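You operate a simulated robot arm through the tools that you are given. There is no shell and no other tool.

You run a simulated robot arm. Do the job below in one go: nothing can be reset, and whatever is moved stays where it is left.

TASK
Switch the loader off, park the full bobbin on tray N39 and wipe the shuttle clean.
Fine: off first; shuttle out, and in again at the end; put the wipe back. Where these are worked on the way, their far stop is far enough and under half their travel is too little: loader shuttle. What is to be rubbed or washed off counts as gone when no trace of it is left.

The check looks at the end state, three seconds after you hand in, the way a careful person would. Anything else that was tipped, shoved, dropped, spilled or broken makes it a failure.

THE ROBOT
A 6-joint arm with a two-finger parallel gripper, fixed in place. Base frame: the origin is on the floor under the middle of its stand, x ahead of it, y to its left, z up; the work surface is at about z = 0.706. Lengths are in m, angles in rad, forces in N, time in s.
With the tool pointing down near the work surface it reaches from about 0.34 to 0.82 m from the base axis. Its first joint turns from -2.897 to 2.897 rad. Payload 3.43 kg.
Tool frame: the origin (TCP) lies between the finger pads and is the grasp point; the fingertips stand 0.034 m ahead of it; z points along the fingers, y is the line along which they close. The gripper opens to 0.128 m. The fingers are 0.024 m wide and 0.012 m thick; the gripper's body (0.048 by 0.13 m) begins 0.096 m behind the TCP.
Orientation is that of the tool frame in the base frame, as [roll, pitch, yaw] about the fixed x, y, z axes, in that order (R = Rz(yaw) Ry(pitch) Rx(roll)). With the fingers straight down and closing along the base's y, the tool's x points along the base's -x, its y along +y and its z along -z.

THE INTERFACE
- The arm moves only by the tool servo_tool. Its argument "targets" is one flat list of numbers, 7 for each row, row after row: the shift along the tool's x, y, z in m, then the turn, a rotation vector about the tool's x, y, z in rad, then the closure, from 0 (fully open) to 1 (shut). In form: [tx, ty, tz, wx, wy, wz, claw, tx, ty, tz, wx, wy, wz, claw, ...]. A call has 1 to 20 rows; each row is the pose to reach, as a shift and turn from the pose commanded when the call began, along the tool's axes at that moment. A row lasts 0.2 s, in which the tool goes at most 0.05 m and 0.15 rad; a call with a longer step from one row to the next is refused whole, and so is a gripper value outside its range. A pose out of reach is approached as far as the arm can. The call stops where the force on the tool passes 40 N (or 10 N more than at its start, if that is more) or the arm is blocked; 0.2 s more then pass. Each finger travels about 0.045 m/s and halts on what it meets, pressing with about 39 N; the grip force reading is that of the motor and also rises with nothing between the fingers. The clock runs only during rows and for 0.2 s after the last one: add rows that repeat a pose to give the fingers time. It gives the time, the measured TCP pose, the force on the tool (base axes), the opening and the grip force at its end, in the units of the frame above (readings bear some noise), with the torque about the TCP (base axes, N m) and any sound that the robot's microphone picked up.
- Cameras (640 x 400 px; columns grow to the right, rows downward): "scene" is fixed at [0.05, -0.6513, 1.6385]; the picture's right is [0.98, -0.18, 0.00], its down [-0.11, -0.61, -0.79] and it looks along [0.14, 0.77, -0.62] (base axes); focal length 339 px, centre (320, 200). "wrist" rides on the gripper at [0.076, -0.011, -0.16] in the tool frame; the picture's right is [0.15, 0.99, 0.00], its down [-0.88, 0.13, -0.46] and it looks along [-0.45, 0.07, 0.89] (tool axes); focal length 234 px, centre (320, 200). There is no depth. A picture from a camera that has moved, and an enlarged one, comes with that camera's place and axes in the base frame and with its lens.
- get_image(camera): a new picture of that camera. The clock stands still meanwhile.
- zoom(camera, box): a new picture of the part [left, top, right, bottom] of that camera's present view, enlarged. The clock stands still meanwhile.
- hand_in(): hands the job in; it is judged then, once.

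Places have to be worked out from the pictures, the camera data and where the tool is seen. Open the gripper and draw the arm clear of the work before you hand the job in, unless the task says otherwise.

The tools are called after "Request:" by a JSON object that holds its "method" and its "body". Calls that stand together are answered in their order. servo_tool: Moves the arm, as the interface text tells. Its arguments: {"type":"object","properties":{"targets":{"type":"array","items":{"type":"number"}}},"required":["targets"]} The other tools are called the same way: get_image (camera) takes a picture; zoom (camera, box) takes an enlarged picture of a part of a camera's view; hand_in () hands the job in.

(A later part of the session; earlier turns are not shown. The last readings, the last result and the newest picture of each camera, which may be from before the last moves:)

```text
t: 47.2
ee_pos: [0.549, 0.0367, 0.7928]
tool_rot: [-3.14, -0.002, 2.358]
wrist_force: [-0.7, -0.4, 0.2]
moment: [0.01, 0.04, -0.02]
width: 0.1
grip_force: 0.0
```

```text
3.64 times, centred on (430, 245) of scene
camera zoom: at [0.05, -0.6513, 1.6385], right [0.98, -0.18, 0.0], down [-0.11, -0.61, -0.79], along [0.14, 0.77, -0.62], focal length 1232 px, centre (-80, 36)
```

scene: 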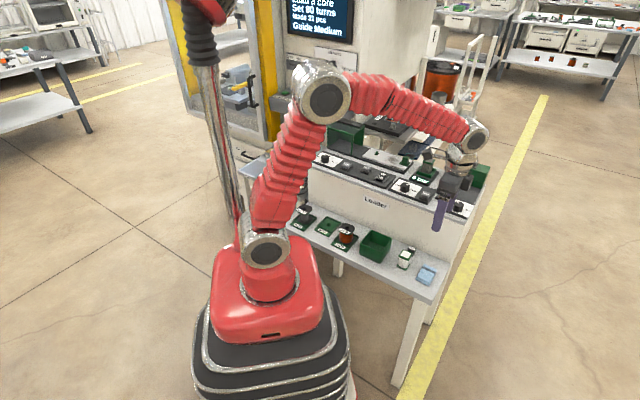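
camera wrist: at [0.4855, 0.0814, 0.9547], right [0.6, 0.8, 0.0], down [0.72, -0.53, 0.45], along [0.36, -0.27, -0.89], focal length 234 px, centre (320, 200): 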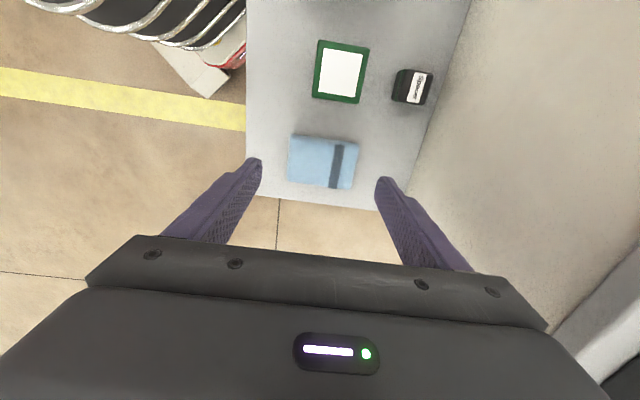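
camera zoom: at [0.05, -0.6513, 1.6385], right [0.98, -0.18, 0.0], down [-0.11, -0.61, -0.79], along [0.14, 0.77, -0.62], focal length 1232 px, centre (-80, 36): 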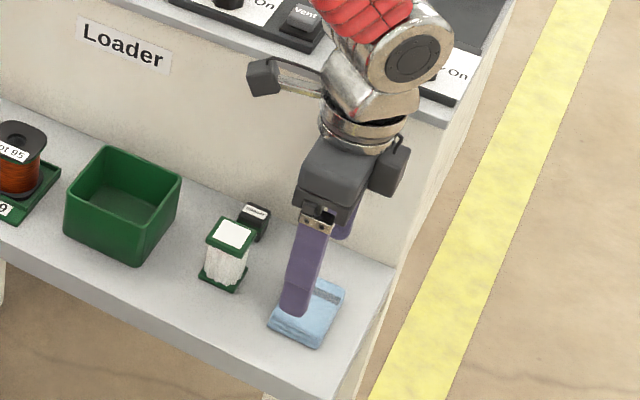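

I check where the wrist joint stands relative to the loader's top edge before lowering further.

Request:
{"method": "get_image", "body": {"camera": "scene"}}

Request:
{"method": "zoom", "body": {"camera": "scene", "box": [400, 130, 500, 230]}}

Request:
{"method": "zoom", "body": {"camera": "wrist", "box": [230, 110, 410, 230]}}

```text
taken
```

scene: 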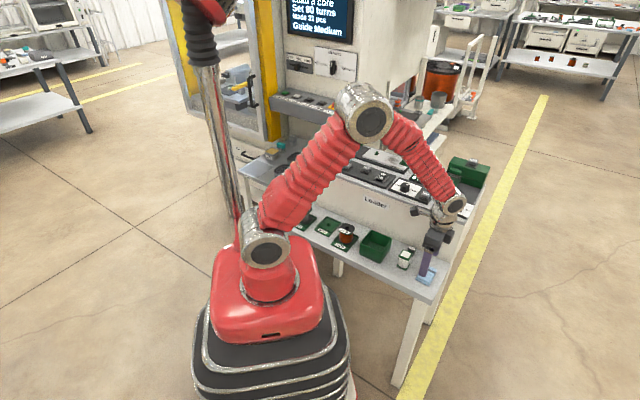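

```text
4.00 times, centred on (450, 180) of scene
camera zoom: at [0.05, -0.6513, 1.6385], right [0.98, -0.18, 0.0], down [-0.11, -0.61, -0.79], along [0.14, 0.77, -0.62], focal length 1355 px, centre (-200, 280)
```

zoom: 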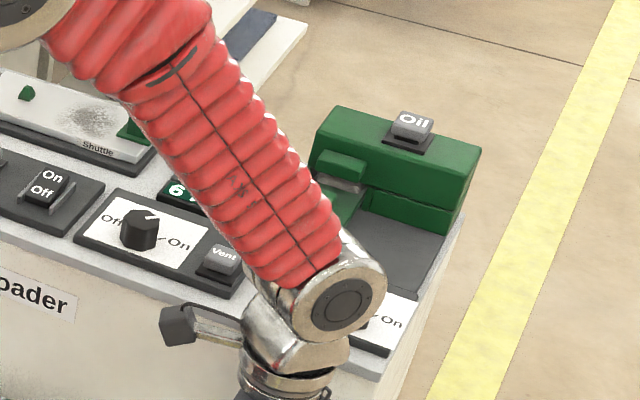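

```text
3.33 times, centred on (320, 170) of wrist
camera zoom: at [0.4855, 0.0814, 0.9547], right [0.6, 0.8, 0.0], down [0.72, -0.53, 0.45], along [0.36, -0.27, -0.89], focal length 781 px, centre (320, 300)
```

zoom: 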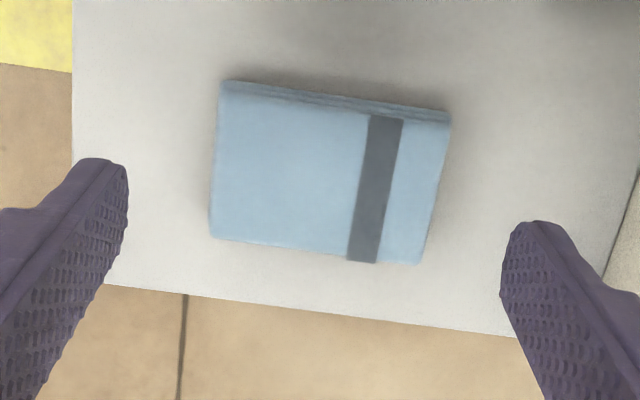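

The forearm runs in front of the loader, so there is room. I lower to fingertip height about 0.713, watching the force.

Request:
{"method": "servo_tool", "body": {"targets": [0, 0, 0.015, 0, 0, 0, 0.22, 0, 0, 0.03, 0, 0, 0, 0.22, 0, 0, 0.038, 0, 0, 0, 0.22, 0, 0, 0.043, 0, 0, 0, 0.22, 0, 0, 0.0455, 0, 0, 0, 0.22, 0, 0, 0.0455, 0, 0, 0, 0.22]}}

Request:
{"method": "zoom", "body": {"camera": "wrist", "box": [230, 110, 410, 230]}}

Request:
{"method": "zoom", "body": {"camera": "scene", "box": [395, 230, 455, 290]}}

```text
t: 48.6
ee_pos: [0.5488, 0.0364, 0.7507]
tool_rot: [-3.141, -0.002, 2.356]
wrist_force: [-0.7, -0.4, 0.9]
moment: [-0.01, 0.02, 0.04]
width: 0.0999
grip_force: 0.0
```

```text
3.33 times, centred on (320, 170) of wrist
camera zoom: at [0.4863, 0.0816, 0.9112], right [0.6, 0.8, 0.0], down [0.72, -0.53, 0.45], along [0.36, -0.27, -0.89], focal length 781 px, centre (320, 300)
```

zoom: 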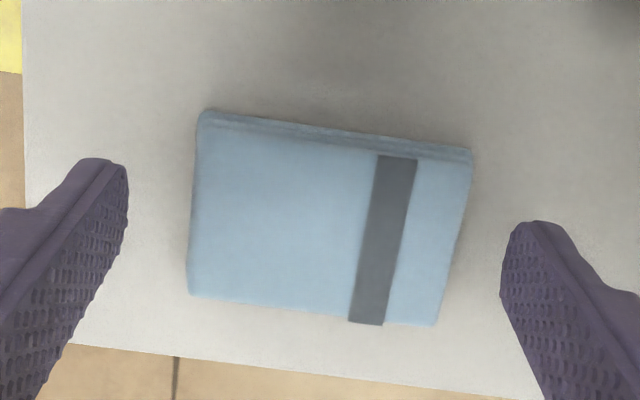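

```text
6.67 times, centred on (425, 260) of scene
camera zoom: at [0.05, -0.6513, 1.6385], right [0.98, -0.18, 0.0], down [-0.11, -0.61, -0.79], along [0.14, 0.77, -0.62], focal length 2258 px, centre (-380, -200)
```

zoom: 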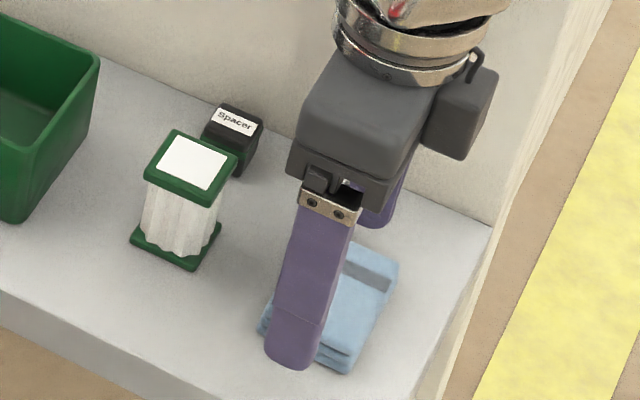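

The wipe lies about 3 mm toward the loader side of the fingers' middle. I shift 3 mm, lower 3 mm more and close gently.

Request:
{"method": "servo_tool", "body": {"targets": [0, 0.003, 0.001, 0, 0, 0, 0.22, 0, 0.003, 0.003, 0, 0, 0, 0.22, 0, 0.003, 0.003, 0, 0, 0, 0.35, 0, 0.003, 0.003, 0, 0, 0, 0.5, 0, 0.003, 0.003, 0, 0, 0, 0.8, 0, 0.003, 0.003, 0, 0, 0, 1, 0, 0.003, 0.003, 0, 0, 0, 1, 0, 0.003, 0.003, 0, 0, 0, 1]}}

Request:
{"method": "zoom", "body": {"camera": "wrist", "box": [230, 110, 410, 230]}}

Request:
{"method": "zoom", "body": {"camera": "scene", "box": [395, 230, 455, 290]}}

```text
t: 50.4
ee_pos: [0.549, 0.0371, 0.7479]
tool_rot: [3.141, -0.001, 2.356]
wrist_force: [0.6, -0.6, -0.4]
moment: [-0.01, -0.01, 0.01]
width: 0.0736
grip_force: 39.2
```

```text
3.33 times, centred on (320, 170) of wrist
camera zoom: at [0.4883, 0.0835, 0.9085], right [0.6, 0.8, 0.0], down [0.72, -0.53, 0.45], along [0.36, -0.27, -0.89], focal length 781 px, centre (320, 300)
```

zoom: 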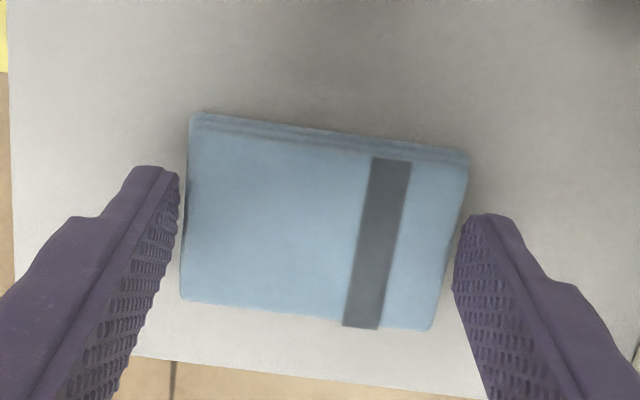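

```text
6.67 times, centred on (425, 260) of scene
camera zoom: at [0.05, -0.6513, 1.6385], right [0.98, -0.18, 0.0], down [-0.11, -0.61, -0.79], along [0.14, 0.77, -0.62], focal length 2258 px, centre (-380, -200)
```

zoom: 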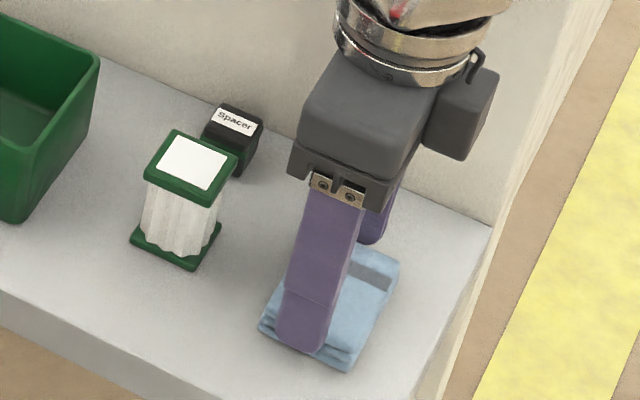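

The wipe is gripped by its ends (73.6 mm). I lift it a little and check that it comes along.

Request:
{"method": "servo_tool", "body": {"targets": [0, 0, -0.01, 0, 0, 0, 1, 0, 0, -0.025, 0, 0, 0, 1, 0, 0, -0.045, 0, 0, 0, 1, 0, 0, -0.07, 0, 0, 0, 1, 0, 0, -0.07, 0, 0, 0, 1]}}

Request:
{"method": "zoom", "body": {"camera": "wrist", "box": [230, 110, 410, 230]}}

Request:
{"method": "zoom", "body": {"camera": "scene", "box": [395, 220, 455, 280]}}

```text
t: 51.6
ee_pos: [0.5508, 0.038, 0.8174]
tool_rot: [-3.139, -0.002, 2.355]
wrist_force: [-0.3, -0.4, 0.1]
moment: [0.01, -0.01, -0.02]
width: 0.0735
grip_force: 38.8
```

```text
3.33 times, centred on (320, 170) of wrist
camera zoom: at [0.4886, 0.0839, 0.9796], right [0.6, 0.8, 0.0], down [0.72, -0.53, 0.45], along [0.36, -0.27, -0.89], focal length 781 px, centre (320, 300)
```

zoom: 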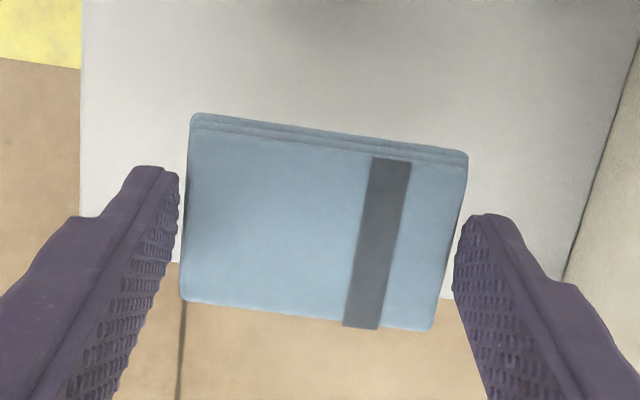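

```text
6.67 times, centred on (425, 250) of scene
camera zoom: at [0.05, -0.6513, 1.6385], right [0.98, -0.18, 0.0], down [-0.11, -0.61, -0.79], along [0.14, 0.77, -0.62], focal length 2258 px, centre (-380, -133)
```

zoom: 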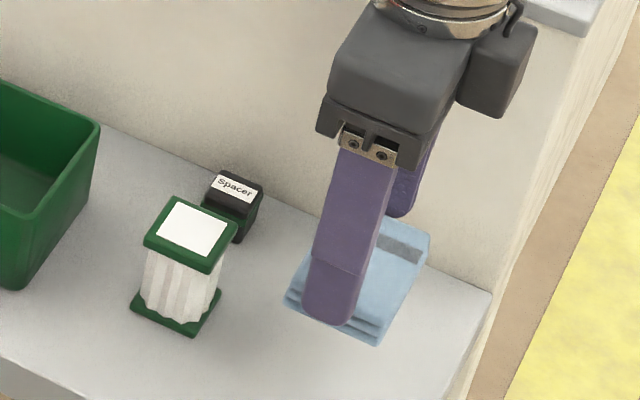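

The wipe hangs firmly with about 7 mm showing below the fingertips. I raise it and carry it high over the loader to above the soiled spot on the shuttle.

Request:
{"method": "servo_tool", "body": {"targets": [0, 0, -0.04, 0, 0, 0, 1, 0, 0, -0.08, 0, 0, 0, 1, 0, 0, -0.12, 0, 0, 0, 1, 0, 0, -0.16, 0, 0, 0, 1, 0, 0, -0.2, 0, 0, 0, 1, 0, 0, -0.24, 0, 0, 0, 1, 0.03, 0.029, -0.255, 0, 0, 0, 1, 0.06, 0.059, -0.255, 0, 0, 0, 1, 0.09, 0.089, -0.255, 0, 0, 0, 1, 0.12, 0.118, -0.255, 0, 0, 0, 1, 0.15, 0.148, -0.255, 0, 0, 0, 1, 0.18, 0.178, -0.255, 0, 0, 0, 1, 0.21, 0.207, -0.255, 0, 0, 0, 1, 0.24, 0.237, -0.255, 0, 0, 0, 1, 0.27, 0.266, -0.255, 0, 0, 0, 1, 0.302, 0.297, -0.255, 0, 0, 0, 1, 0.302, 0.297, -0.255, 0, 0, 0, 1]}}

Request:
{"method": "get_image", "body": {"camera": "wrist"}}

Request:
{"method": "get_image", "body": {"camera": "scene"}}

```text
t: 55.2
ee_pos: [0.5478, 0.4621, 1.0693]
tool_rot: [-3.14, -0.001, 2.356]
wrist_force: [-0.8, 0.4, -0.1]
moment: [0.0, -0.02, 0.01]
width: 0.0735
grip_force: 38.6
```

```text
taken
camera wrist: at [0.4855, 0.5079, 1.2319], right [0.6, 0.8, 0.0], down [0.72, -0.53, 0.45], along [0.36, -0.27, -0.89], focal length 234 px, centre (320, 200)
```

wrist: 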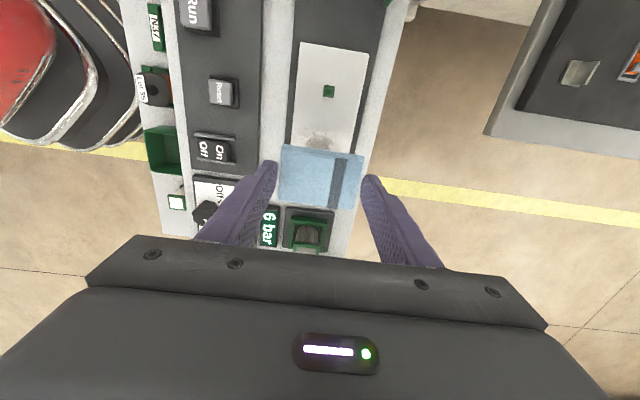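

```text
taken
```

scene: 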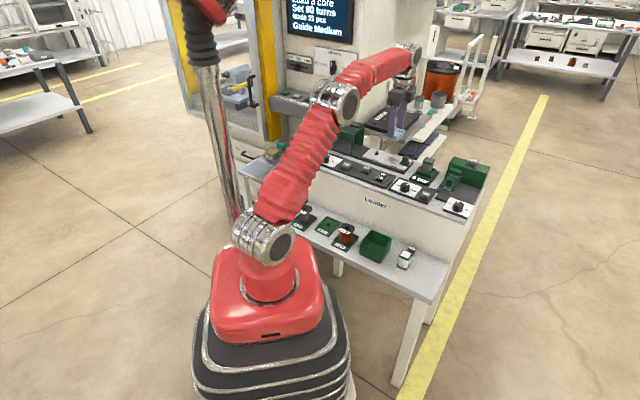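

Request:
{"method": "zoom", "body": {"camera": "wrist", "box": [240, 30, 420, 220]}}

Request:
{"method": "zoom", "body": {"camera": "scene", "box": [340, 80, 440, 180]}}

```text
2.11 times, centred on (330, 125) of wrist
camera zoom: at [0.4855, 0.5079, 1.2319], right [0.6, 0.8, 0.0], down [0.72, -0.53, 0.45], along [0.36, -0.27, -0.89], focal length 493 px, centre (299, 358)
```

zoom: 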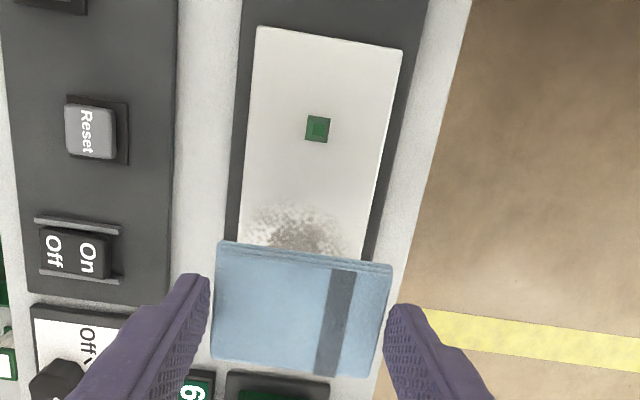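

```text
4.00 times, centred on (390, 130) of scene
camera zoom: at [0.05, -0.6513, 1.6385], right [0.98, -0.18, 0.0], down [-0.11, -0.61, -0.79], along [0.14, 0.77, -0.62], focal length 1355 px, centre (40, 480)
```

zoom: 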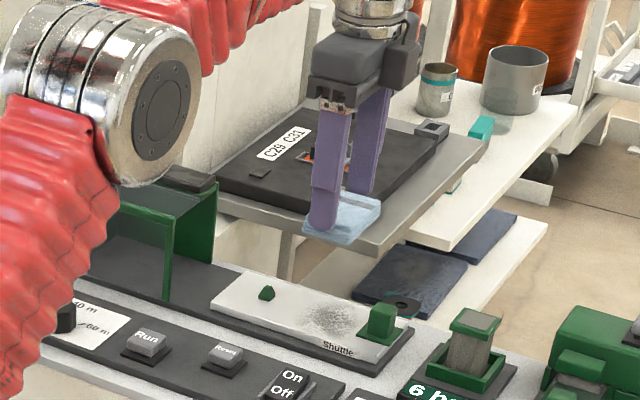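

The plate spans m ≈ 0.675–0.755 and the wipe is centred over it, left of the knob. I lower the wipe to about 2 cm above the plate and look once more.

Request:
{"method": "servo_tool", "body": {"targets": [0, 0.001, 0.03, 0, 0, 0, 1, 0, 0.001, 0.06, 0, 0, 0, 1, 0, 0.001, 0.085, 0, 0, 0, 1, 0, 0.001, 0.085, 0, 0, 0, 1]}}

Request:
{"method": "zoom", "body": {"camera": "wrist", "box": [240, 50, 420, 220]}}

Request:
{"method": "zoom", "body": {"camera": "scene", "box": [350, 110, 430, 180]}}

```text
t: 56.2
ee_pos: [0.5476, 0.4623, 0.9867]
tool_rot: [-3.139, -0.001, 2.356]
wrist_force: [0.4, -0.1, -0.1]
moment: [-0.02, 0.01, -0.01]
width: 0.0736
grip_force: 38.4
```

```text
2.35 times, centred on (330, 135) of wrist
camera zoom: at [0.4854, 0.5084, 1.1471], right [0.6, 0.8, 0.0], down [0.72, -0.53, 0.45], along [0.36, -0.27, -0.89], focal length 551 px, centre (296, 353)
```

zoom: 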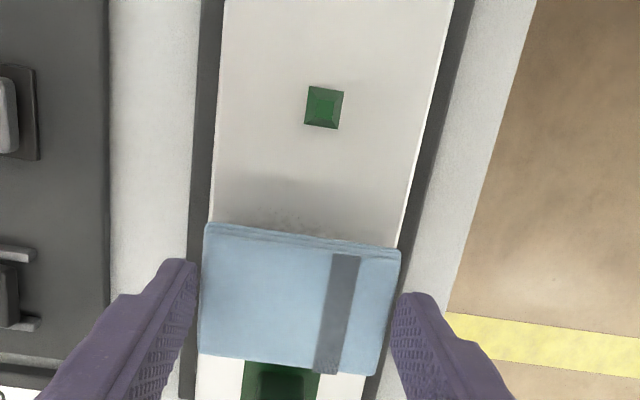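

```text
5.71 times, centred on (390, 145) of scene
camera zoom: at [0.05, -0.6513, 1.6385], right [0.98, -0.18, 0.0], down [-0.11, -0.61, -0.79], along [0.14, 0.77, -0.62], focal length 1936 px, centre (-80, 514)
```

zoom: 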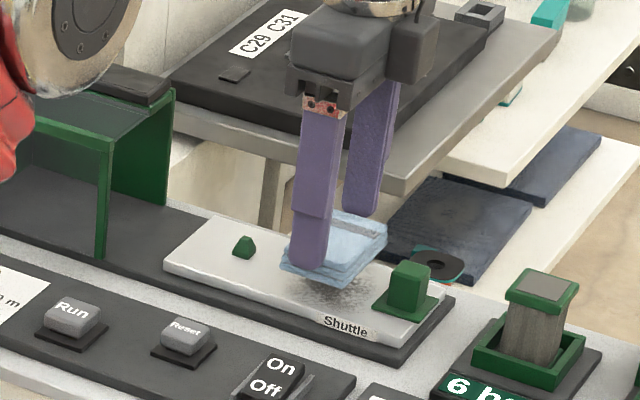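

About 2.5 cm to go. I lower in small steps and watch for contact.

Request:
{"method": "servo_tool", "body": {"targets": [0, 0, 0.01, 0, 0, 0, 1, 0, 0, 0.018, 0, 0, 0, 1, 0, 0, 0.02, 0, 0, 0, 1, 0, 0, 0.022, 0, 0, 0, 1, 0, 0, 0.024, 0, 0, 0, 1]}}

Request:
{"method": "zoom", "body": {"camera": "scene", "box": [360, 130, 410, 165]}}

```text
t: 57.4
ee_pos: [0.5481, 0.4603, 0.9667]
tool_rot: [3.137, 0.0, 2.355]
wrist_force: [-0.7, -3.8, 24.3]
moment: [-0.55, 0.45, -0.01]
width: 0.0737
grip_force: 38.8
```

```text
11.43 times, centred on (385, 148) of scene
camera zoom: at [0.05, -0.6513, 1.6385], right [0.98, -0.18, 0.0], down [-0.11, -0.61, -0.79], along [0.14, 0.77, -0.62], focal length 3872 px, centre (-423, 800)
```

zoom: 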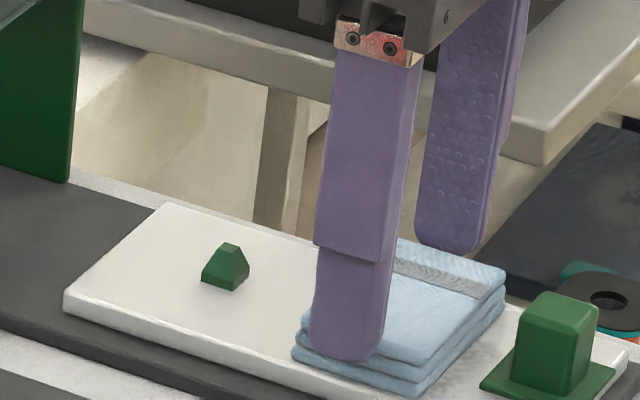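

The cloth touches the plate at 24 N, flat on it. I ease off 1 mm and rub along the cross direction (the shuttle cannot slide that way), then look.

Request:
{"method": "servo_tool", "body": {"targets": [0, 0.0, -0.001, 0, 0, 0, 1, 0, 0.006, -0.001, 0, 0, 0, 1, 0, 0.012, -0.001, 0, 0, 0, 1, 0, 0.006, -0.001, 0, 0, 0, 1, 0, 0.0, -0.001, 0, 0, 0, 1, 0, -0.006, -0.001, 0, 0, 0, 1, 0, -0.012, -0.001, 0, 0, 0, 1, 0, -0.006, -0.001, 0, 0, 0, 1, 0, 0.0, -0.001, 0, 0, 0, 1, 0, 0.006, -0.001, 0, 0, 0, 1, 0, 0.012, -0.001, 0, 0, 0, 1, 0, 0.006, -0.001, 0, 0, 0, 1, 0, 0.0, -0.001, 0, 0, 0, 1]}}

Request:
{"method": "zoom", "body": {"camera": "scene", "box": [360, 130, 410, 165]}}

Request:
{"method": "zoom", "body": {"camera": "wrist", "box": [240, 50, 420, 220]}}

```text
t: 60.2
ee_pos: [0.5483, 0.4624, 0.9636]
tool_rot: [3.138, -0.002, 2.356]
wrist_force: [7.7, 8.5, 24.4]
moment: [0.52, -0.63, 0.02]
width: 0.0736
grip_force: 38.7
```

```text
11.43 times, centred on (385, 148) of scene
camera zoom: at [0.05, -0.6513, 1.6385], right [0.98, -0.18, 0.0], down [-0.11, -0.61, -0.79], along [0.14, 0.77, -0.62], focal length 3872 px, centre (-423, 800)
```

zoom: 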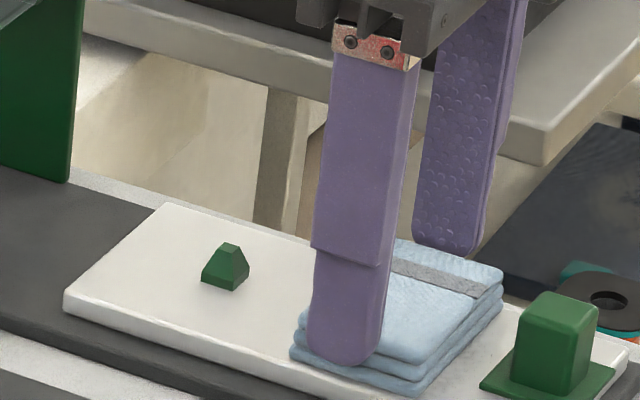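

```text
2.35 times, centred on (330, 135) of wrist
camera zoom: at [0.4847, 0.5081, 1.1255], right [0.6, 0.8, 0.0], down [0.71, -0.53, 0.46], along [0.37, -0.27, -0.89], focal length 551 px, centre (296, 353)
```

zoom: 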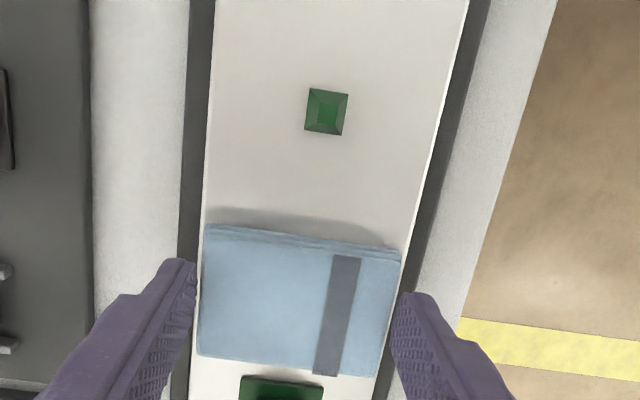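

I lift the wipe 5 cm to see what remains of the spot.

Request:
{"method": "servo_tool", "body": {"targets": [0, 0, -0.01, 0, 0, 0, 1, 0, 0, -0.03, 0, 0, 0, 1, 0, 0, -0.06, 0, 0, 0, 1, 0, 0, -0.1, 0, 0, 0, 1, 0, 0, -0.1, 0, 0, 0, 1]}}

Request:
{"method": "zoom", "body": {"camera": "scene", "box": [360, 130, 410, 165]}}

Request:
{"method": "zoom", "body": {"camera": "wrist", "box": [240, 50, 420, 220]}}

```text
t: 61.4
ee_pos: [0.5491, 0.4619, 1.0646]
tool_rot: [-3.139, -0.001, 2.355]
wrist_force: [-0.2, 0.2, -0.2]
moment: [0.01, 0.01, 0.02]
width: 0.0737
grip_force: 38.8
```

```text
11.43 times, centred on (385, 148) of scene
camera zoom: at [0.05, -0.6513, 1.6385], right [0.98, -0.18, 0.0], down [-0.11, -0.61, -0.79], along [0.14, 0.77, -0.62], focal length 3872 px, centre (-423, 800)
```

zoom: 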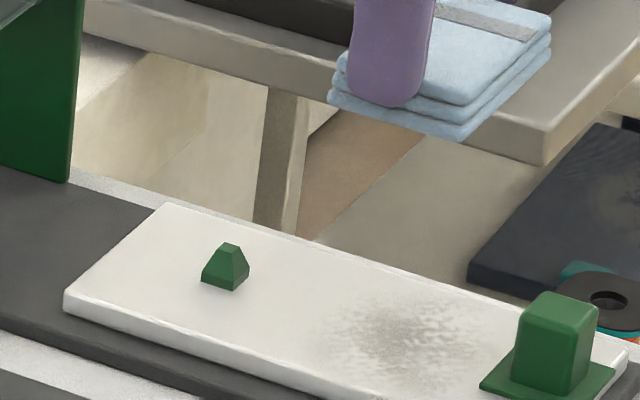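

```text
2.35 times, centred on (330, 135) of wrist
camera zoom: at [0.4866, 0.5075, 1.2254], right [0.6, 0.8, 0.0], down [0.72, -0.53, 0.45], along [0.36, -0.27, -0.89], focal length 551 px, centre (296, 353)
```

zoom: 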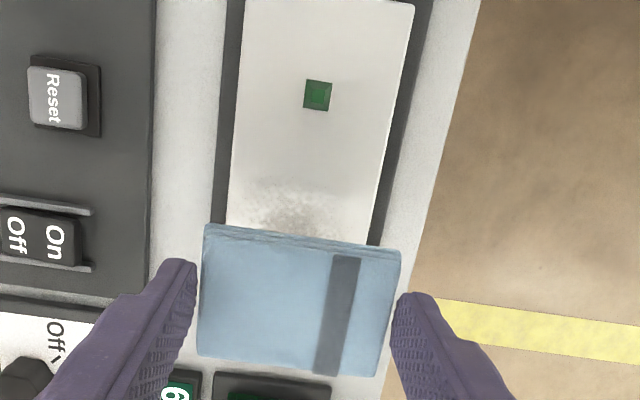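

The spot has faded but is still there. I go down again a bit further left and rub along the cross direction while working toward the knob.

Request:
{"method": "servo_tool", "body": {"targets": [0.005, 0, 0.04, 0, 0, 0, 1, 0.01, 0, 0.08, 0, 0, 0, 1, 0.01, 0, 0.095, 0, 0, 0, 1, 0.01, 0, 0.1, 0, 0, 0, 1, 0.009, 0.012, 0.1, 0, 0, 0, 1, 0.008, 0.0, 0.1, 0, 0, 0, 1, 0.006, -0.012, 0.1, 0, 0, 0, 1, 0.004, 0.0, 0.1, 0, 0, 0, 1, 0.002, 0.012, 0.1, 0, 0, 0, 1, 0.0, 0.0, 0.1, 0, 0, 0, 1, -0.002, -0.012, 0.1, 0, 0, 0, 1, -0.004, 0.0, 0.1, 0, 0, 0, 1, -0.006, 0.012, 0.1, 0, 0, 0, 1, -0.008, 0.0, 0.1, 0, 0, 0, 1, -0.01, -0.012, 0.1, 0, 0, 0, 1, -0.011, 0.0, 0.1, 0, 0, 0, 1, -0.012, 0.012, 0.1, 0, 0, 0, 1, -0.013, 0.0, 0.1, 0, 0, 0, 1, -0.014, -0.012, 0.1, 0, 0, 0, 1, -0.014, 0.0, 0.1, 0, 0, 0, 1]}}

Request:
{"method": "zoom", "body": {"camera": "scene", "box": [360, 130, 410, 165]}}

Request:
{"method": "zoom", "body": {"camera": "wrist", "box": [240, 50, 420, 220]}}

```text
t: 65.6
ee_pos: [0.5575, 0.4511, 0.9635]
tool_rot: [-3.141, -0.001, 2.357]
wrist_force: [-4.1, -6.4, 16.3]
moment: [-0.04, -0.07, -0.03]
width: 0.0736
grip_force: 38.9
```

```text
11.43 times, centred on (385, 148) of scene
camera zoom: at [0.05, -0.6513, 1.6385], right [0.98, -0.18, 0.0], down [-0.11, -0.61, -0.79], along [0.14, 0.77, -0.62], focal length 3872 px, centre (-423, 800)
```

zoom: 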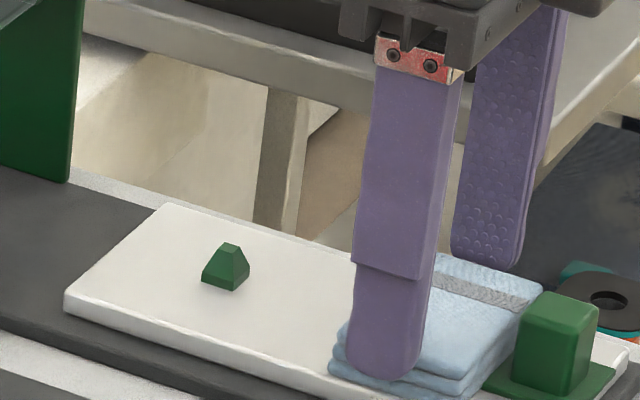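

```text
2.35 times, centred on (330, 135) of wrist
camera zoom: at [0.4954, 0.497, 1.1254], right [0.6, 0.8, 0.0], down [0.72, -0.53, 0.46], along [0.36, -0.27, -0.89], focal length 551 px, centre (296, 353)
```

zoom: 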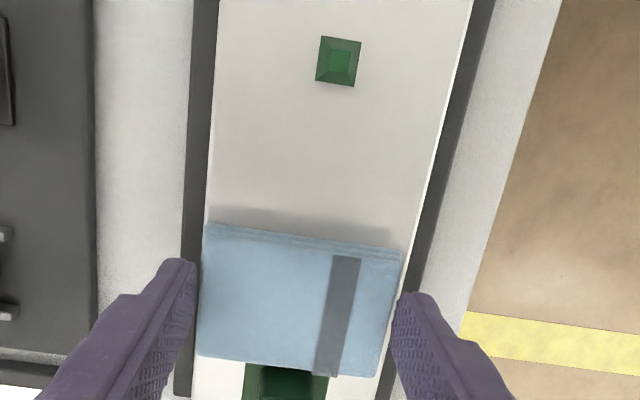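

I lift again and look.

Request:
{"method": "servo_tool", "body": {"targets": [0, 0, -0.01, 0, 0, 0, 1, 0, 0, -0.03, 0, 0, 0, 1, 0.005, 0, -0.06, 0, 0, 0, 1, 0.014, 0, -0.1, 0, 0, 0, 1, 0.014, 0, -0.1, 0, 0, 0, 1]}}

Request:
{"method": "zoom", "body": {"camera": "scene", "box": [365, 130, 415, 165]}}

```text
t: 66.8
ee_pos: [0.5489, 0.4627, 1.0627]
tool_rot: [-3.139, 0.0, 2.356]
wrist_force: [0.6, 0.3, -0.5]
moment: [0.02, -0.03, -0.01]
width: 0.0735
grip_force: 39.3
```

```text
11.43 times, centred on (390, 148) of scene
camera zoom: at [0.05, -0.6513, 1.6385], right [0.98, -0.18, 0.0], down [-0.11, -0.61, -0.79], along [0.14, 0.77, -0.62], focal length 3872 px, centre (-480, 800)
```

zoom: 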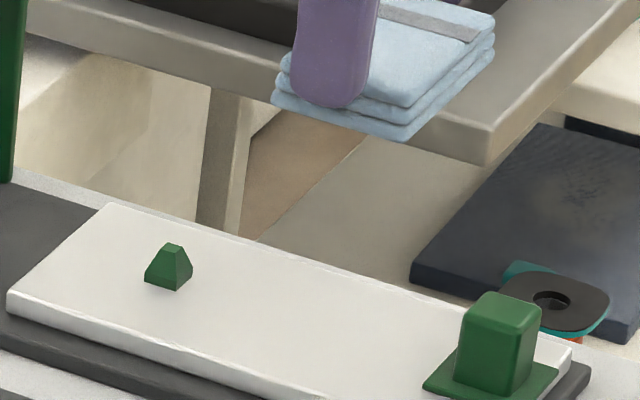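

The plate looks clean. I check for faint traces in closer pictures.

Request:
{"method": "zoom", "body": {"camera": "scene", "box": [370, 145, 410, 170]}}

Request:
{"method": "zoom", "body": {"camera": "scene", "box": [380, 150, 400, 163]}}

Request:
{"method": "zoom", "body": {"camera": "wrist", "box": [270, 30, 390, 160]}}

```text
16.00 times, centred on (390, 158) of scene
camera zoom: at [0.05, -0.6513, 1.6385], right [0.98, -0.18, 0.0], down [-0.11, -0.61, -0.79], along [0.14, 0.77, -0.62], focal length 5420 px, centre (-800, 880)
```

zoom: 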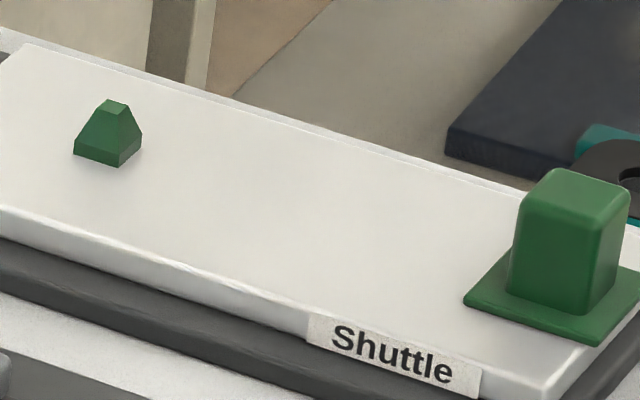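

```text
16.00 times, centred on (390, 156) of scene
camera zoom: at [0.05, -0.6513, 1.6385], right [0.98, -0.18, 0.0], down [-0.11, -0.61, -0.79], along [0.14, 0.77, -0.62], focal length 5420 px, centre (-800, 896)
```

zoom: 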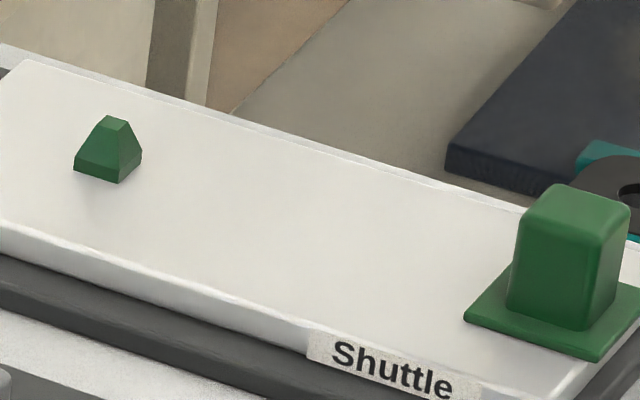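

```text
3.08 times, centred on (330, 95) of wrist
camera zoom: at [0.4873, 0.5083, 1.2245], right [0.6, 0.8, 0.0], down [0.72, -0.53, 0.45], along [0.36, -0.27, -0.89], focal length 720 px, centre (289, 523)
```

zoom: 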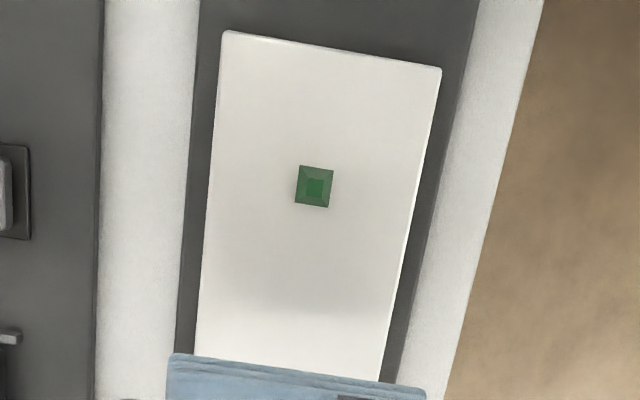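

No trace is visible, but I do one more rubbing pass over the whole area to be sure.

Request:
{"method": "servo_tool", "body": {"targets": [0.005, 0, 0.04, 0, 0, 0, 1, 0.012, 0, 0.08, 0, 0, 0, 1, 0.014, 0, 0.095, 0, 0, 0, 1, 0.014, 0, 0.1, 0, 0, 0, 1, 0.013, 0.012, 0.1, 0, 0, 0, 1, 0.011, 0.0, 0.1, 0, 0, 0, 1, 0.009, -0.012, 0.1, 0, 0, 0, 1, 0.007, 0.0, 0.1, 0, 0, 0, 1, 0.005, 0.012, 0.1, 0, 0, 0, 1, 0.002, 0.0, 0.1, 0, 0, 0, 1, -0.001, -0.012, 0.1, 0, 0, 0, 1, -0.004, 0.0, 0.1, 0, 0, 0, 1, -0.006, 0.012, 0.1, 0, 0, 0, 1, -0.008, 0.0, 0.1, 0, 0, 0, 1, -0.01, -0.012, 0.1, 0, 0, 0, 1, -0.012, 0.0, 0.1, 0, 0, 0, 1, -0.013, 0.012, 0.1, 0, 0, 0, 1, -0.014, 0.0, 0.1, 0, 0, 0, 1, -0.015, -0.012, 0.1, 0, 0, 0, 1, -0.015, 0.0, 0.1, 0, 0, 0, 1]}}

Request:
{"method": "zoom", "body": {"camera": "scene", "box": [365, 130, 415, 165]}}

```text
t: 71.0
ee_pos: [0.558, 0.4495, 0.965]
tool_rot: [-3.139, -0.001, 2.356]
wrist_force: [-5.1, -7.0, 16.5]
moment: [-0.12, 0.12, -0.01]
width: 0.0737
grip_force: 38.8
```

```text
11.43 times, centred on (390, 148) of scene
camera zoom: at [0.05, -0.6513, 1.6385], right [0.98, -0.18, 0.0], down [-0.11, -0.61, -0.79], along [0.14, 0.77, -0.62], focal length 3872 px, centre (-480, 800)
```

zoom: 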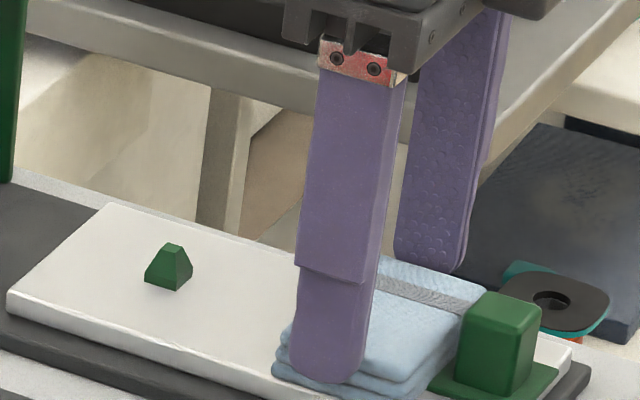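

Now I take the wipe back: straight up first, then over to the place on the shelf where it lay.

Request:
{"method": "servo_tool", "body": {"targets": [0, 0, -0.01, 0, 0, 0, 1, 0, 0, -0.04, 0, 0, 0, 1, 0, 0, -0.08, 0, 0, 0, 1, 0, 0, -0.11, 0, 0, 0, 1, -0.027, -0.028, -0.11, 0, 0, 0, 1, -0.057, -0.058, -0.11, 0, 0, 0, 1, -0.087, -0.089, -0.11, 0, 0, 0, 1, -0.117, -0.12, -0.11, 0, 0, 0, 1, -0.147, -0.151, -0.11, 0, 0, 0, 1, -0.177, -0.182, -0.11, 0, 0, 0, 1, -0.207, -0.213, -0.11, 0, 0, 0, 1, -0.237, -0.244, -0.11, 0, 0, 0, 1, -0.265, -0.274, -0.11, 0, 0, 0, 1, -0.287, -0.298, -0.11, 0, 0, 0, 1, -0.287, -0.298, -0.11, 0, 0, 0, 1]}}

Request:
{"method": "zoom", "body": {"camera": "scene", "box": [360, 130, 420, 172]}}

Request:
{"method": "get_image", "body": {"camera": "wrist"}}

Request:
{"method": "get_image", "body": {"camera": "scene"}}

```text
t: 74.2
ee_pos: [0.5501, 0.0358, 1.0736]
tool_rot: [-3.141, -0.002, 2.357]
wrist_force: [0.6, 0.1, -0.9]
moment: [0.01, -0.02, 0.01]
width: 0.0732
grip_force: 38.5
```

```text
9.52 times, centred on (390, 151) of scene
camera zoom: at [0.05, -0.6513, 1.6385], right [0.98, -0.18, 0.0], down [-0.11, -0.61, -0.79], along [0.14, 0.77, -0.62], focal length 3226 px, centre (-347, 667)
```

zoom: 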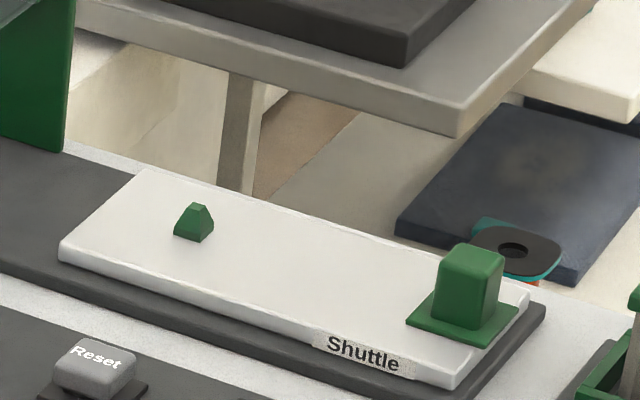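

```text
taken
camera wrist: at [0.4883, 0.081, 1.2342], right [0.6, 0.8, 0.0], down [0.72, -0.53, 0.45], along [0.36, -0.27, -0.89], focal length 234 px, centre (320, 200)
```

wrist: 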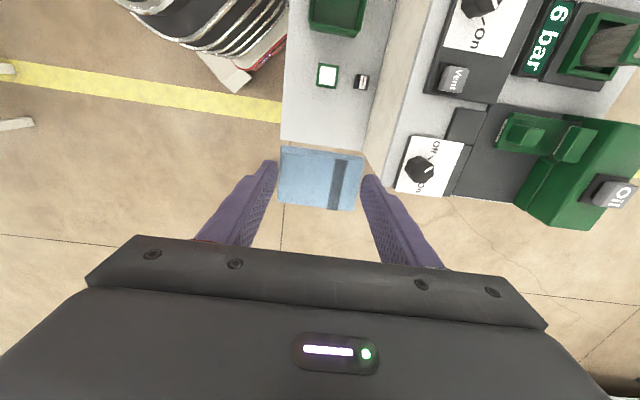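

```text
taken
```

scene: 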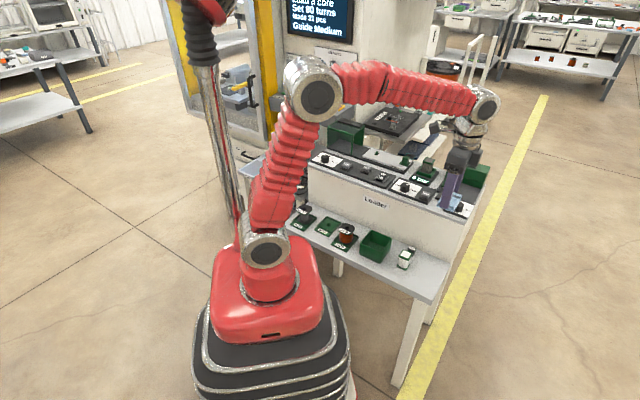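

The shuttle is clean and the wipe is above its old place. I lower it, slowing near the shelf.

Request:
{"method": "servo_tool", "body": {"targets": [0, 0, 0.04, 0, 0, 0, 1, 0, 0, 0.08, 0, 0, 0, 1, 0, 0, 0.12, 0, 0, 0, 1, 0, 0, 0.16, 0, 0, 0, 1, 0, 0, 0.2, 0, 0, 0, 1, 0, 0, 0.24, 0, 0, 0, 1, 0, 0, 0.27, 0, 0, 0, 1, 0, 0, 0.29, 0, 0, 0, 1, 0, 0, 0.305, 0, 0, 0, 1, 0, 0, 0.312, 0, 0, 0, 1, 0, 0, 0.312, 0, 0, 0, 1]}}

Request:
{"method": "zoom", "body": {"camera": "wrist", "box": [230, 90, 410, 230]}}

Request:
{"method": "zoom", "body": {"camera": "scene", "box": [395, 230, 455, 290]}}

```text
t: 76.6
ee_pos: [0.5506, 0.0366, 0.7618]
tool_rot: [-3.14, -0.002, 2.358]
wrist_force: [0.1, -0.5, -1.4]
moment: [0.01, -0.01, -0.02]
width: 0.0736
grip_force: 39.0
```

```text
2.86 times, centred on (320, 160) of wrist
camera zoom: at [0.4882, 0.0833, 0.9231], right [0.6, 0.8, 0.0], down [0.72, -0.53, 0.45], along [0.36, -0.27, -0.89], focal length 669 px, centre (320, 314)
```

zoom: 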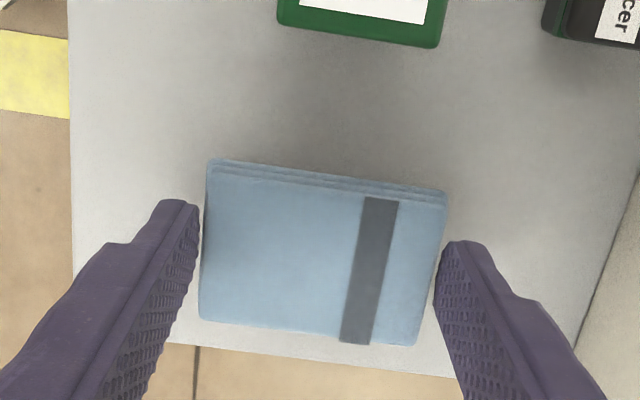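

```text
6.67 times, centred on (425, 260) of scene
camera zoom: at [0.05, -0.6513, 1.6385], right [0.98, -0.18, 0.0], down [-0.11, -0.61, -0.79], along [0.14, 0.77, -0.62], focal length 2258 px, centre (-380, -200)
```

zoom: 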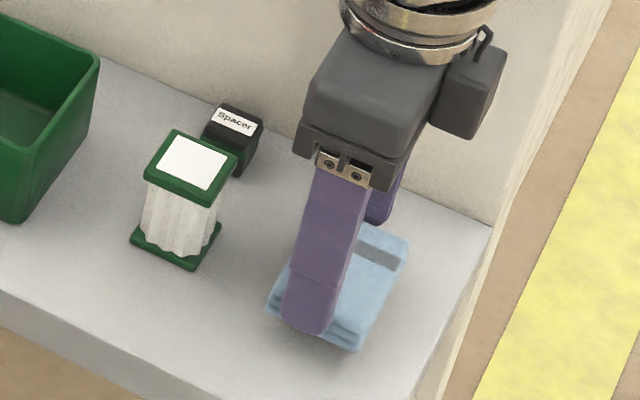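

About 14 mm to go; I lower in small steps until it touches the shelf.

Request:
{"method": "servo_tool", "body": {"targets": [0, 0, 0.004, 0, 0, 0, 1, 0, 0, 0.008, 0, 0, 0, 1, 0, 0, 0.011, 0, 0, 0, 1, 0, 0, 0.013, 0, 0, 0, 1, 0, 0, 0.014, 0, 0, 0, 1]}}

Request:
{"method": "zoom", "body": {"camera": "scene", "box": [395, 230, 455, 290]}}

```text
t: 77.8
ee_pos: [0.5504, 0.037, 0.7478]
tool_rot: [-3.141, -0.001, 2.357]
wrist_force: [-0.3, 0.0, -0.2]
moment: [0.01, -0.01, -0.01]
width: 0.0737
grip_force: 38.6
```

```text
6.67 times, centred on (425, 260) of scene
camera zoom: at [0.05, -0.6513, 1.6385], right [0.98, -0.18, 0.0], down [-0.11, -0.61, -0.79], along [0.14, 0.77, -0.62], focal length 2258 px, centre (-380, -200)
```

zoom: 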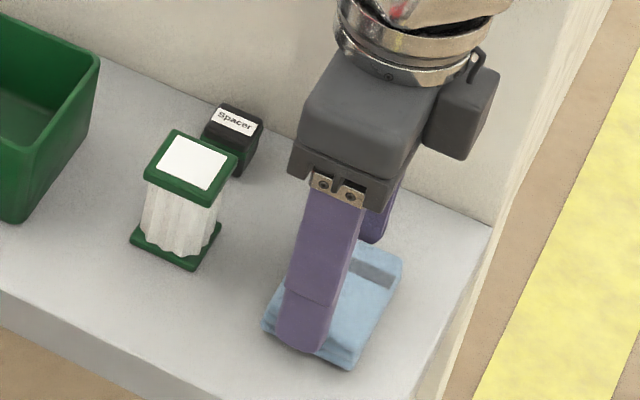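

No contact yet, so I lower by 1 mm steps, at most 4 mm.

Request:
{"method": "servo_tool", "body": {"targets": [0, 0, 0.001, 0, 0, 0, 1, 0, 0, 0.002, 0, 0, 0, 1, 0, 0, 0.003, 0, 0, 0, 1, 0, 0, 0.003, 0, 0, 0, 1]}}

```text
t: 78.8
ee_pos: [0.5503, 0.037, 0.7449]
tool_rot: [3.14, -0.001, 2.357]
wrist_force: [-0.3, 0.3, 0.4]
moment: [0.07, 0.04, 0.01]
width: 0.0735
grip_force: 39.1
```

Request:
{"method": "servo_tool", "body": {"targets": [0, 0, 0.001, 0, 0, 0, 1, 0, 0, 0.002, 0, 0, 0, 1, 0, 0, 0.002, 0, 0, 0, 1]}}

Request:
{"method": "zoom", "body": {"camera": "scene", "box": [405, 245, 445, 290]}}

```text
t: 79.5
ee_pos: [0.5512, 0.0369, 0.7449]
tool_rot: [3.142, 0.0, 2.356]
wrist_force: [-3.8, -0.6, 6.7]
moment: [0.03, 0.17, 0.01]
width: 0.0738
grip_force: 38.4
stopped in row 3: the force on the tool passed its limit at 42 N (the readings are from after the stop); the commanded pose is now the measured one
```

```text
8.89 times, centred on (425, 268) of scene
camera zoom: at [0.05, -0.6513, 1.6385], right [0.98, -0.18, 0.0], down [-0.11, -0.61, -0.79], along [0.14, 0.77, -0.62], focal length 3011 px, centre (-613, -400)
```

zoom: 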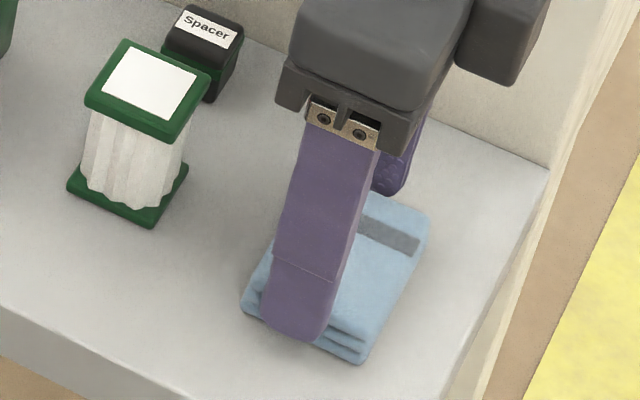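

The wipe rests on the shelf. I open to 10 cm and lift clear.

Request:
{"method": "servo_tool", "body": {"targets": [0, 0, 0, 0, 0, 0, 0.4, 0, 0, 0, 0, 0, 0, 0.3, 0, 0, 0, 0, 0, 0, 0.22, 0, 0, 0, 0, 0, 0, 0.22, 0, 0, -0.01, 0, 0, 0, 0.22, 0, 0, -0.04, 0, 0, 0, 0.22, 0, 0, -0.08, 0, 0, 0, 0.22, 0, 0, -0.12, 0, 0, 0, 0.22, 0, 0, -0.16, 0, 0, 0, 0.22, 0, 0, -0.2, 0, 0, 0, 0.22, 0, 0, -0.24, 0, 0, 0, 0.22, 0, 0, -0.27, 0, 0, 0, 0.22]}}

Request:
{"method": "get_image", "body": {"camera": "scene"}}

Request:
{"method": "zoom", "body": {"camera": "scene", "box": [340, 225, 450, 295]}}

Request:
{"method": "get_image", "body": {"camera": "wrist"}}

```text
t: 82.1
ee_pos: [0.5502, 0.0356, 1.0145]
tool_rot: [3.141, 0.001, 2.358]
wrist_force: [-0.6, 0.6, 0.1]
moment: [-0.02, 0.01, -0.03]
width: 0.1
grip_force: 0.1
```

```text
taken
```

scene: 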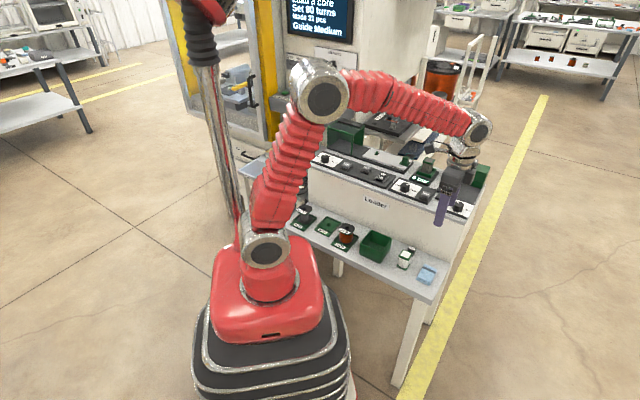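

```text
5.71 times, centred on (395, 260) of scene
camera zoom: at [0.05, -0.6513, 1.6385], right [0.98, -0.18, 0.0], down [-0.11, -0.61, -0.79], along [0.14, 0.77, -0.62], focal length 1936 px, centre (-109, -143)
```

zoom: 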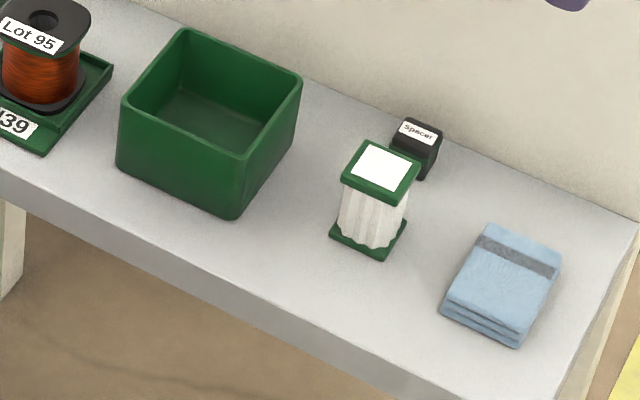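

```text
taken
camera wrist: at [0.4876, 0.0813, 1.1754], right [0.6, 0.8, 0.0], down [0.71, -0.53, 0.46], along [0.37, -0.27, -0.89], focal length 234 px, centre (320, 200)
```

wrist: 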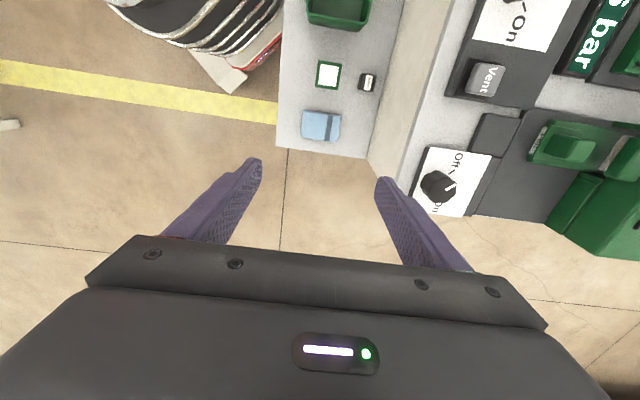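

The wipe lies back where it was. Now I go to the shuttle knob (gripper still with its closing direction across the track) to push the shuttle home.

Request:
{"method": "servo_tool", "body": {"targets": [0, 0, -0.03, 0, 0, 0, 0.3, 0, 0, -0.055, 0, 0, 0, 0.4, 0.022, 0.027, -0.055, 0, 0, 0, 0.5, 0.048, 0.058, -0.055, 0, 0, 0, 0.5, 0.074, 0.09, -0.055, 0, 0, 0, 0.5, 0.1, 0.122, -0.055, 0, 0, 0, 0.5, 0.126, 0.154, -0.055, 0, 0, 0, 0.5, 0.152, 0.186, -0.055, 0, 0, 0, 0.5, 0.178, 0.218, -0.055, 0, 0, 0, 0.5, 0.204, 0.25, -0.055, 0, 0, 0, 0.5, 0.228, 0.279, -0.055, 0, 0, 0, 0.5, 0.244, 0.298, -0.055, 0, 0, 0, 0.5, 0.244, 0.298, -0.055, 0, 0, 0, 0.5]}}

Request:
{"method": "get_image", "body": {"camera": "wrist"}}

Request:
{"method": "zoom", "body": {"camera": "wrist", "box": [240, 60, 400, 200]}}

Request:
{"method": "zoom", "body": {"camera": "scene", "box": [350, 90, 450, 175]}}

```text
t: 84.9
ee_pos: [0.5879, 0.4204, 1.0677]
tool_rot: [-3.141, 0.0, 2.355]
wrist_force: [-0.1, -0.2, -0.7]
moment: [0.02, -0.03, -0.01]
width: 0.0642
grip_force: 0.2
```

```text
taken
camera wrist: at [0.5261, 0.4661, 1.2294], right [0.6, 0.8, 0.0], down [0.71, -0.53, 0.46], along [0.37, -0.27, -0.89], focal length 234 px, centre (320, 200)
```

wrist: 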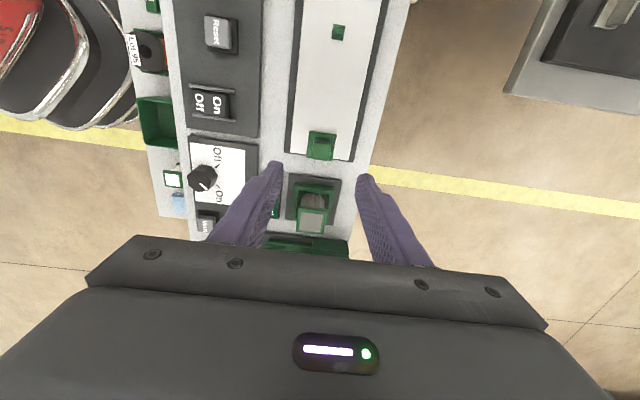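

```text
2.86 times, centred on (320, 130) of wrist
camera zoom: at [0.5261, 0.4661, 1.2294], right [0.6, 0.8, 0.0], down [0.71, -0.53, 0.46], along [0.37, -0.27, -0.89], focal length 669 px, centre (320, 400)
```

zoom: 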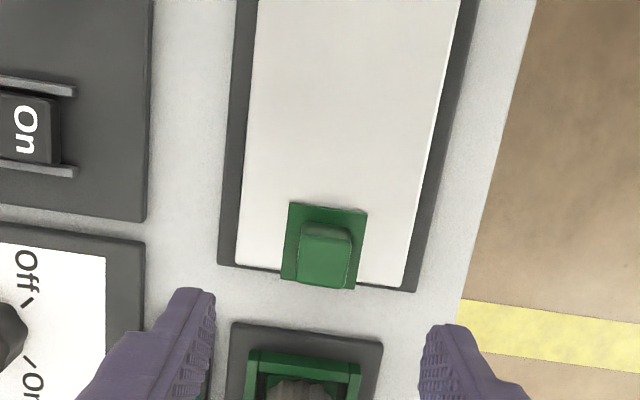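

```text
4.71 times, centred on (400, 132) of scene
camera zoom: at [0.05, -0.6513, 1.6385], right [0.98, -0.18, 0.0], down [-0.11, -0.61, -0.79], along [0.14, 0.77, -0.62], focal length 1594 px, centre (-56, 518)
```

zoom: 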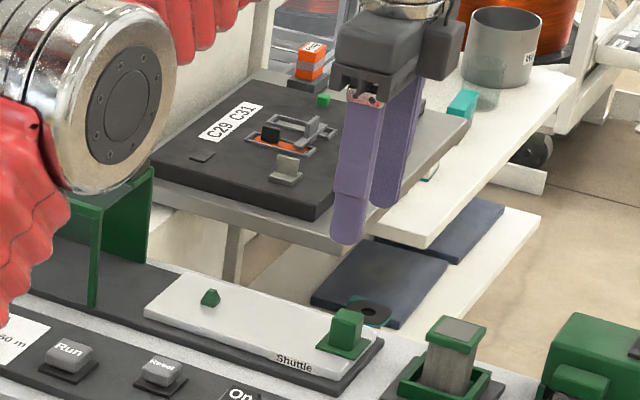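

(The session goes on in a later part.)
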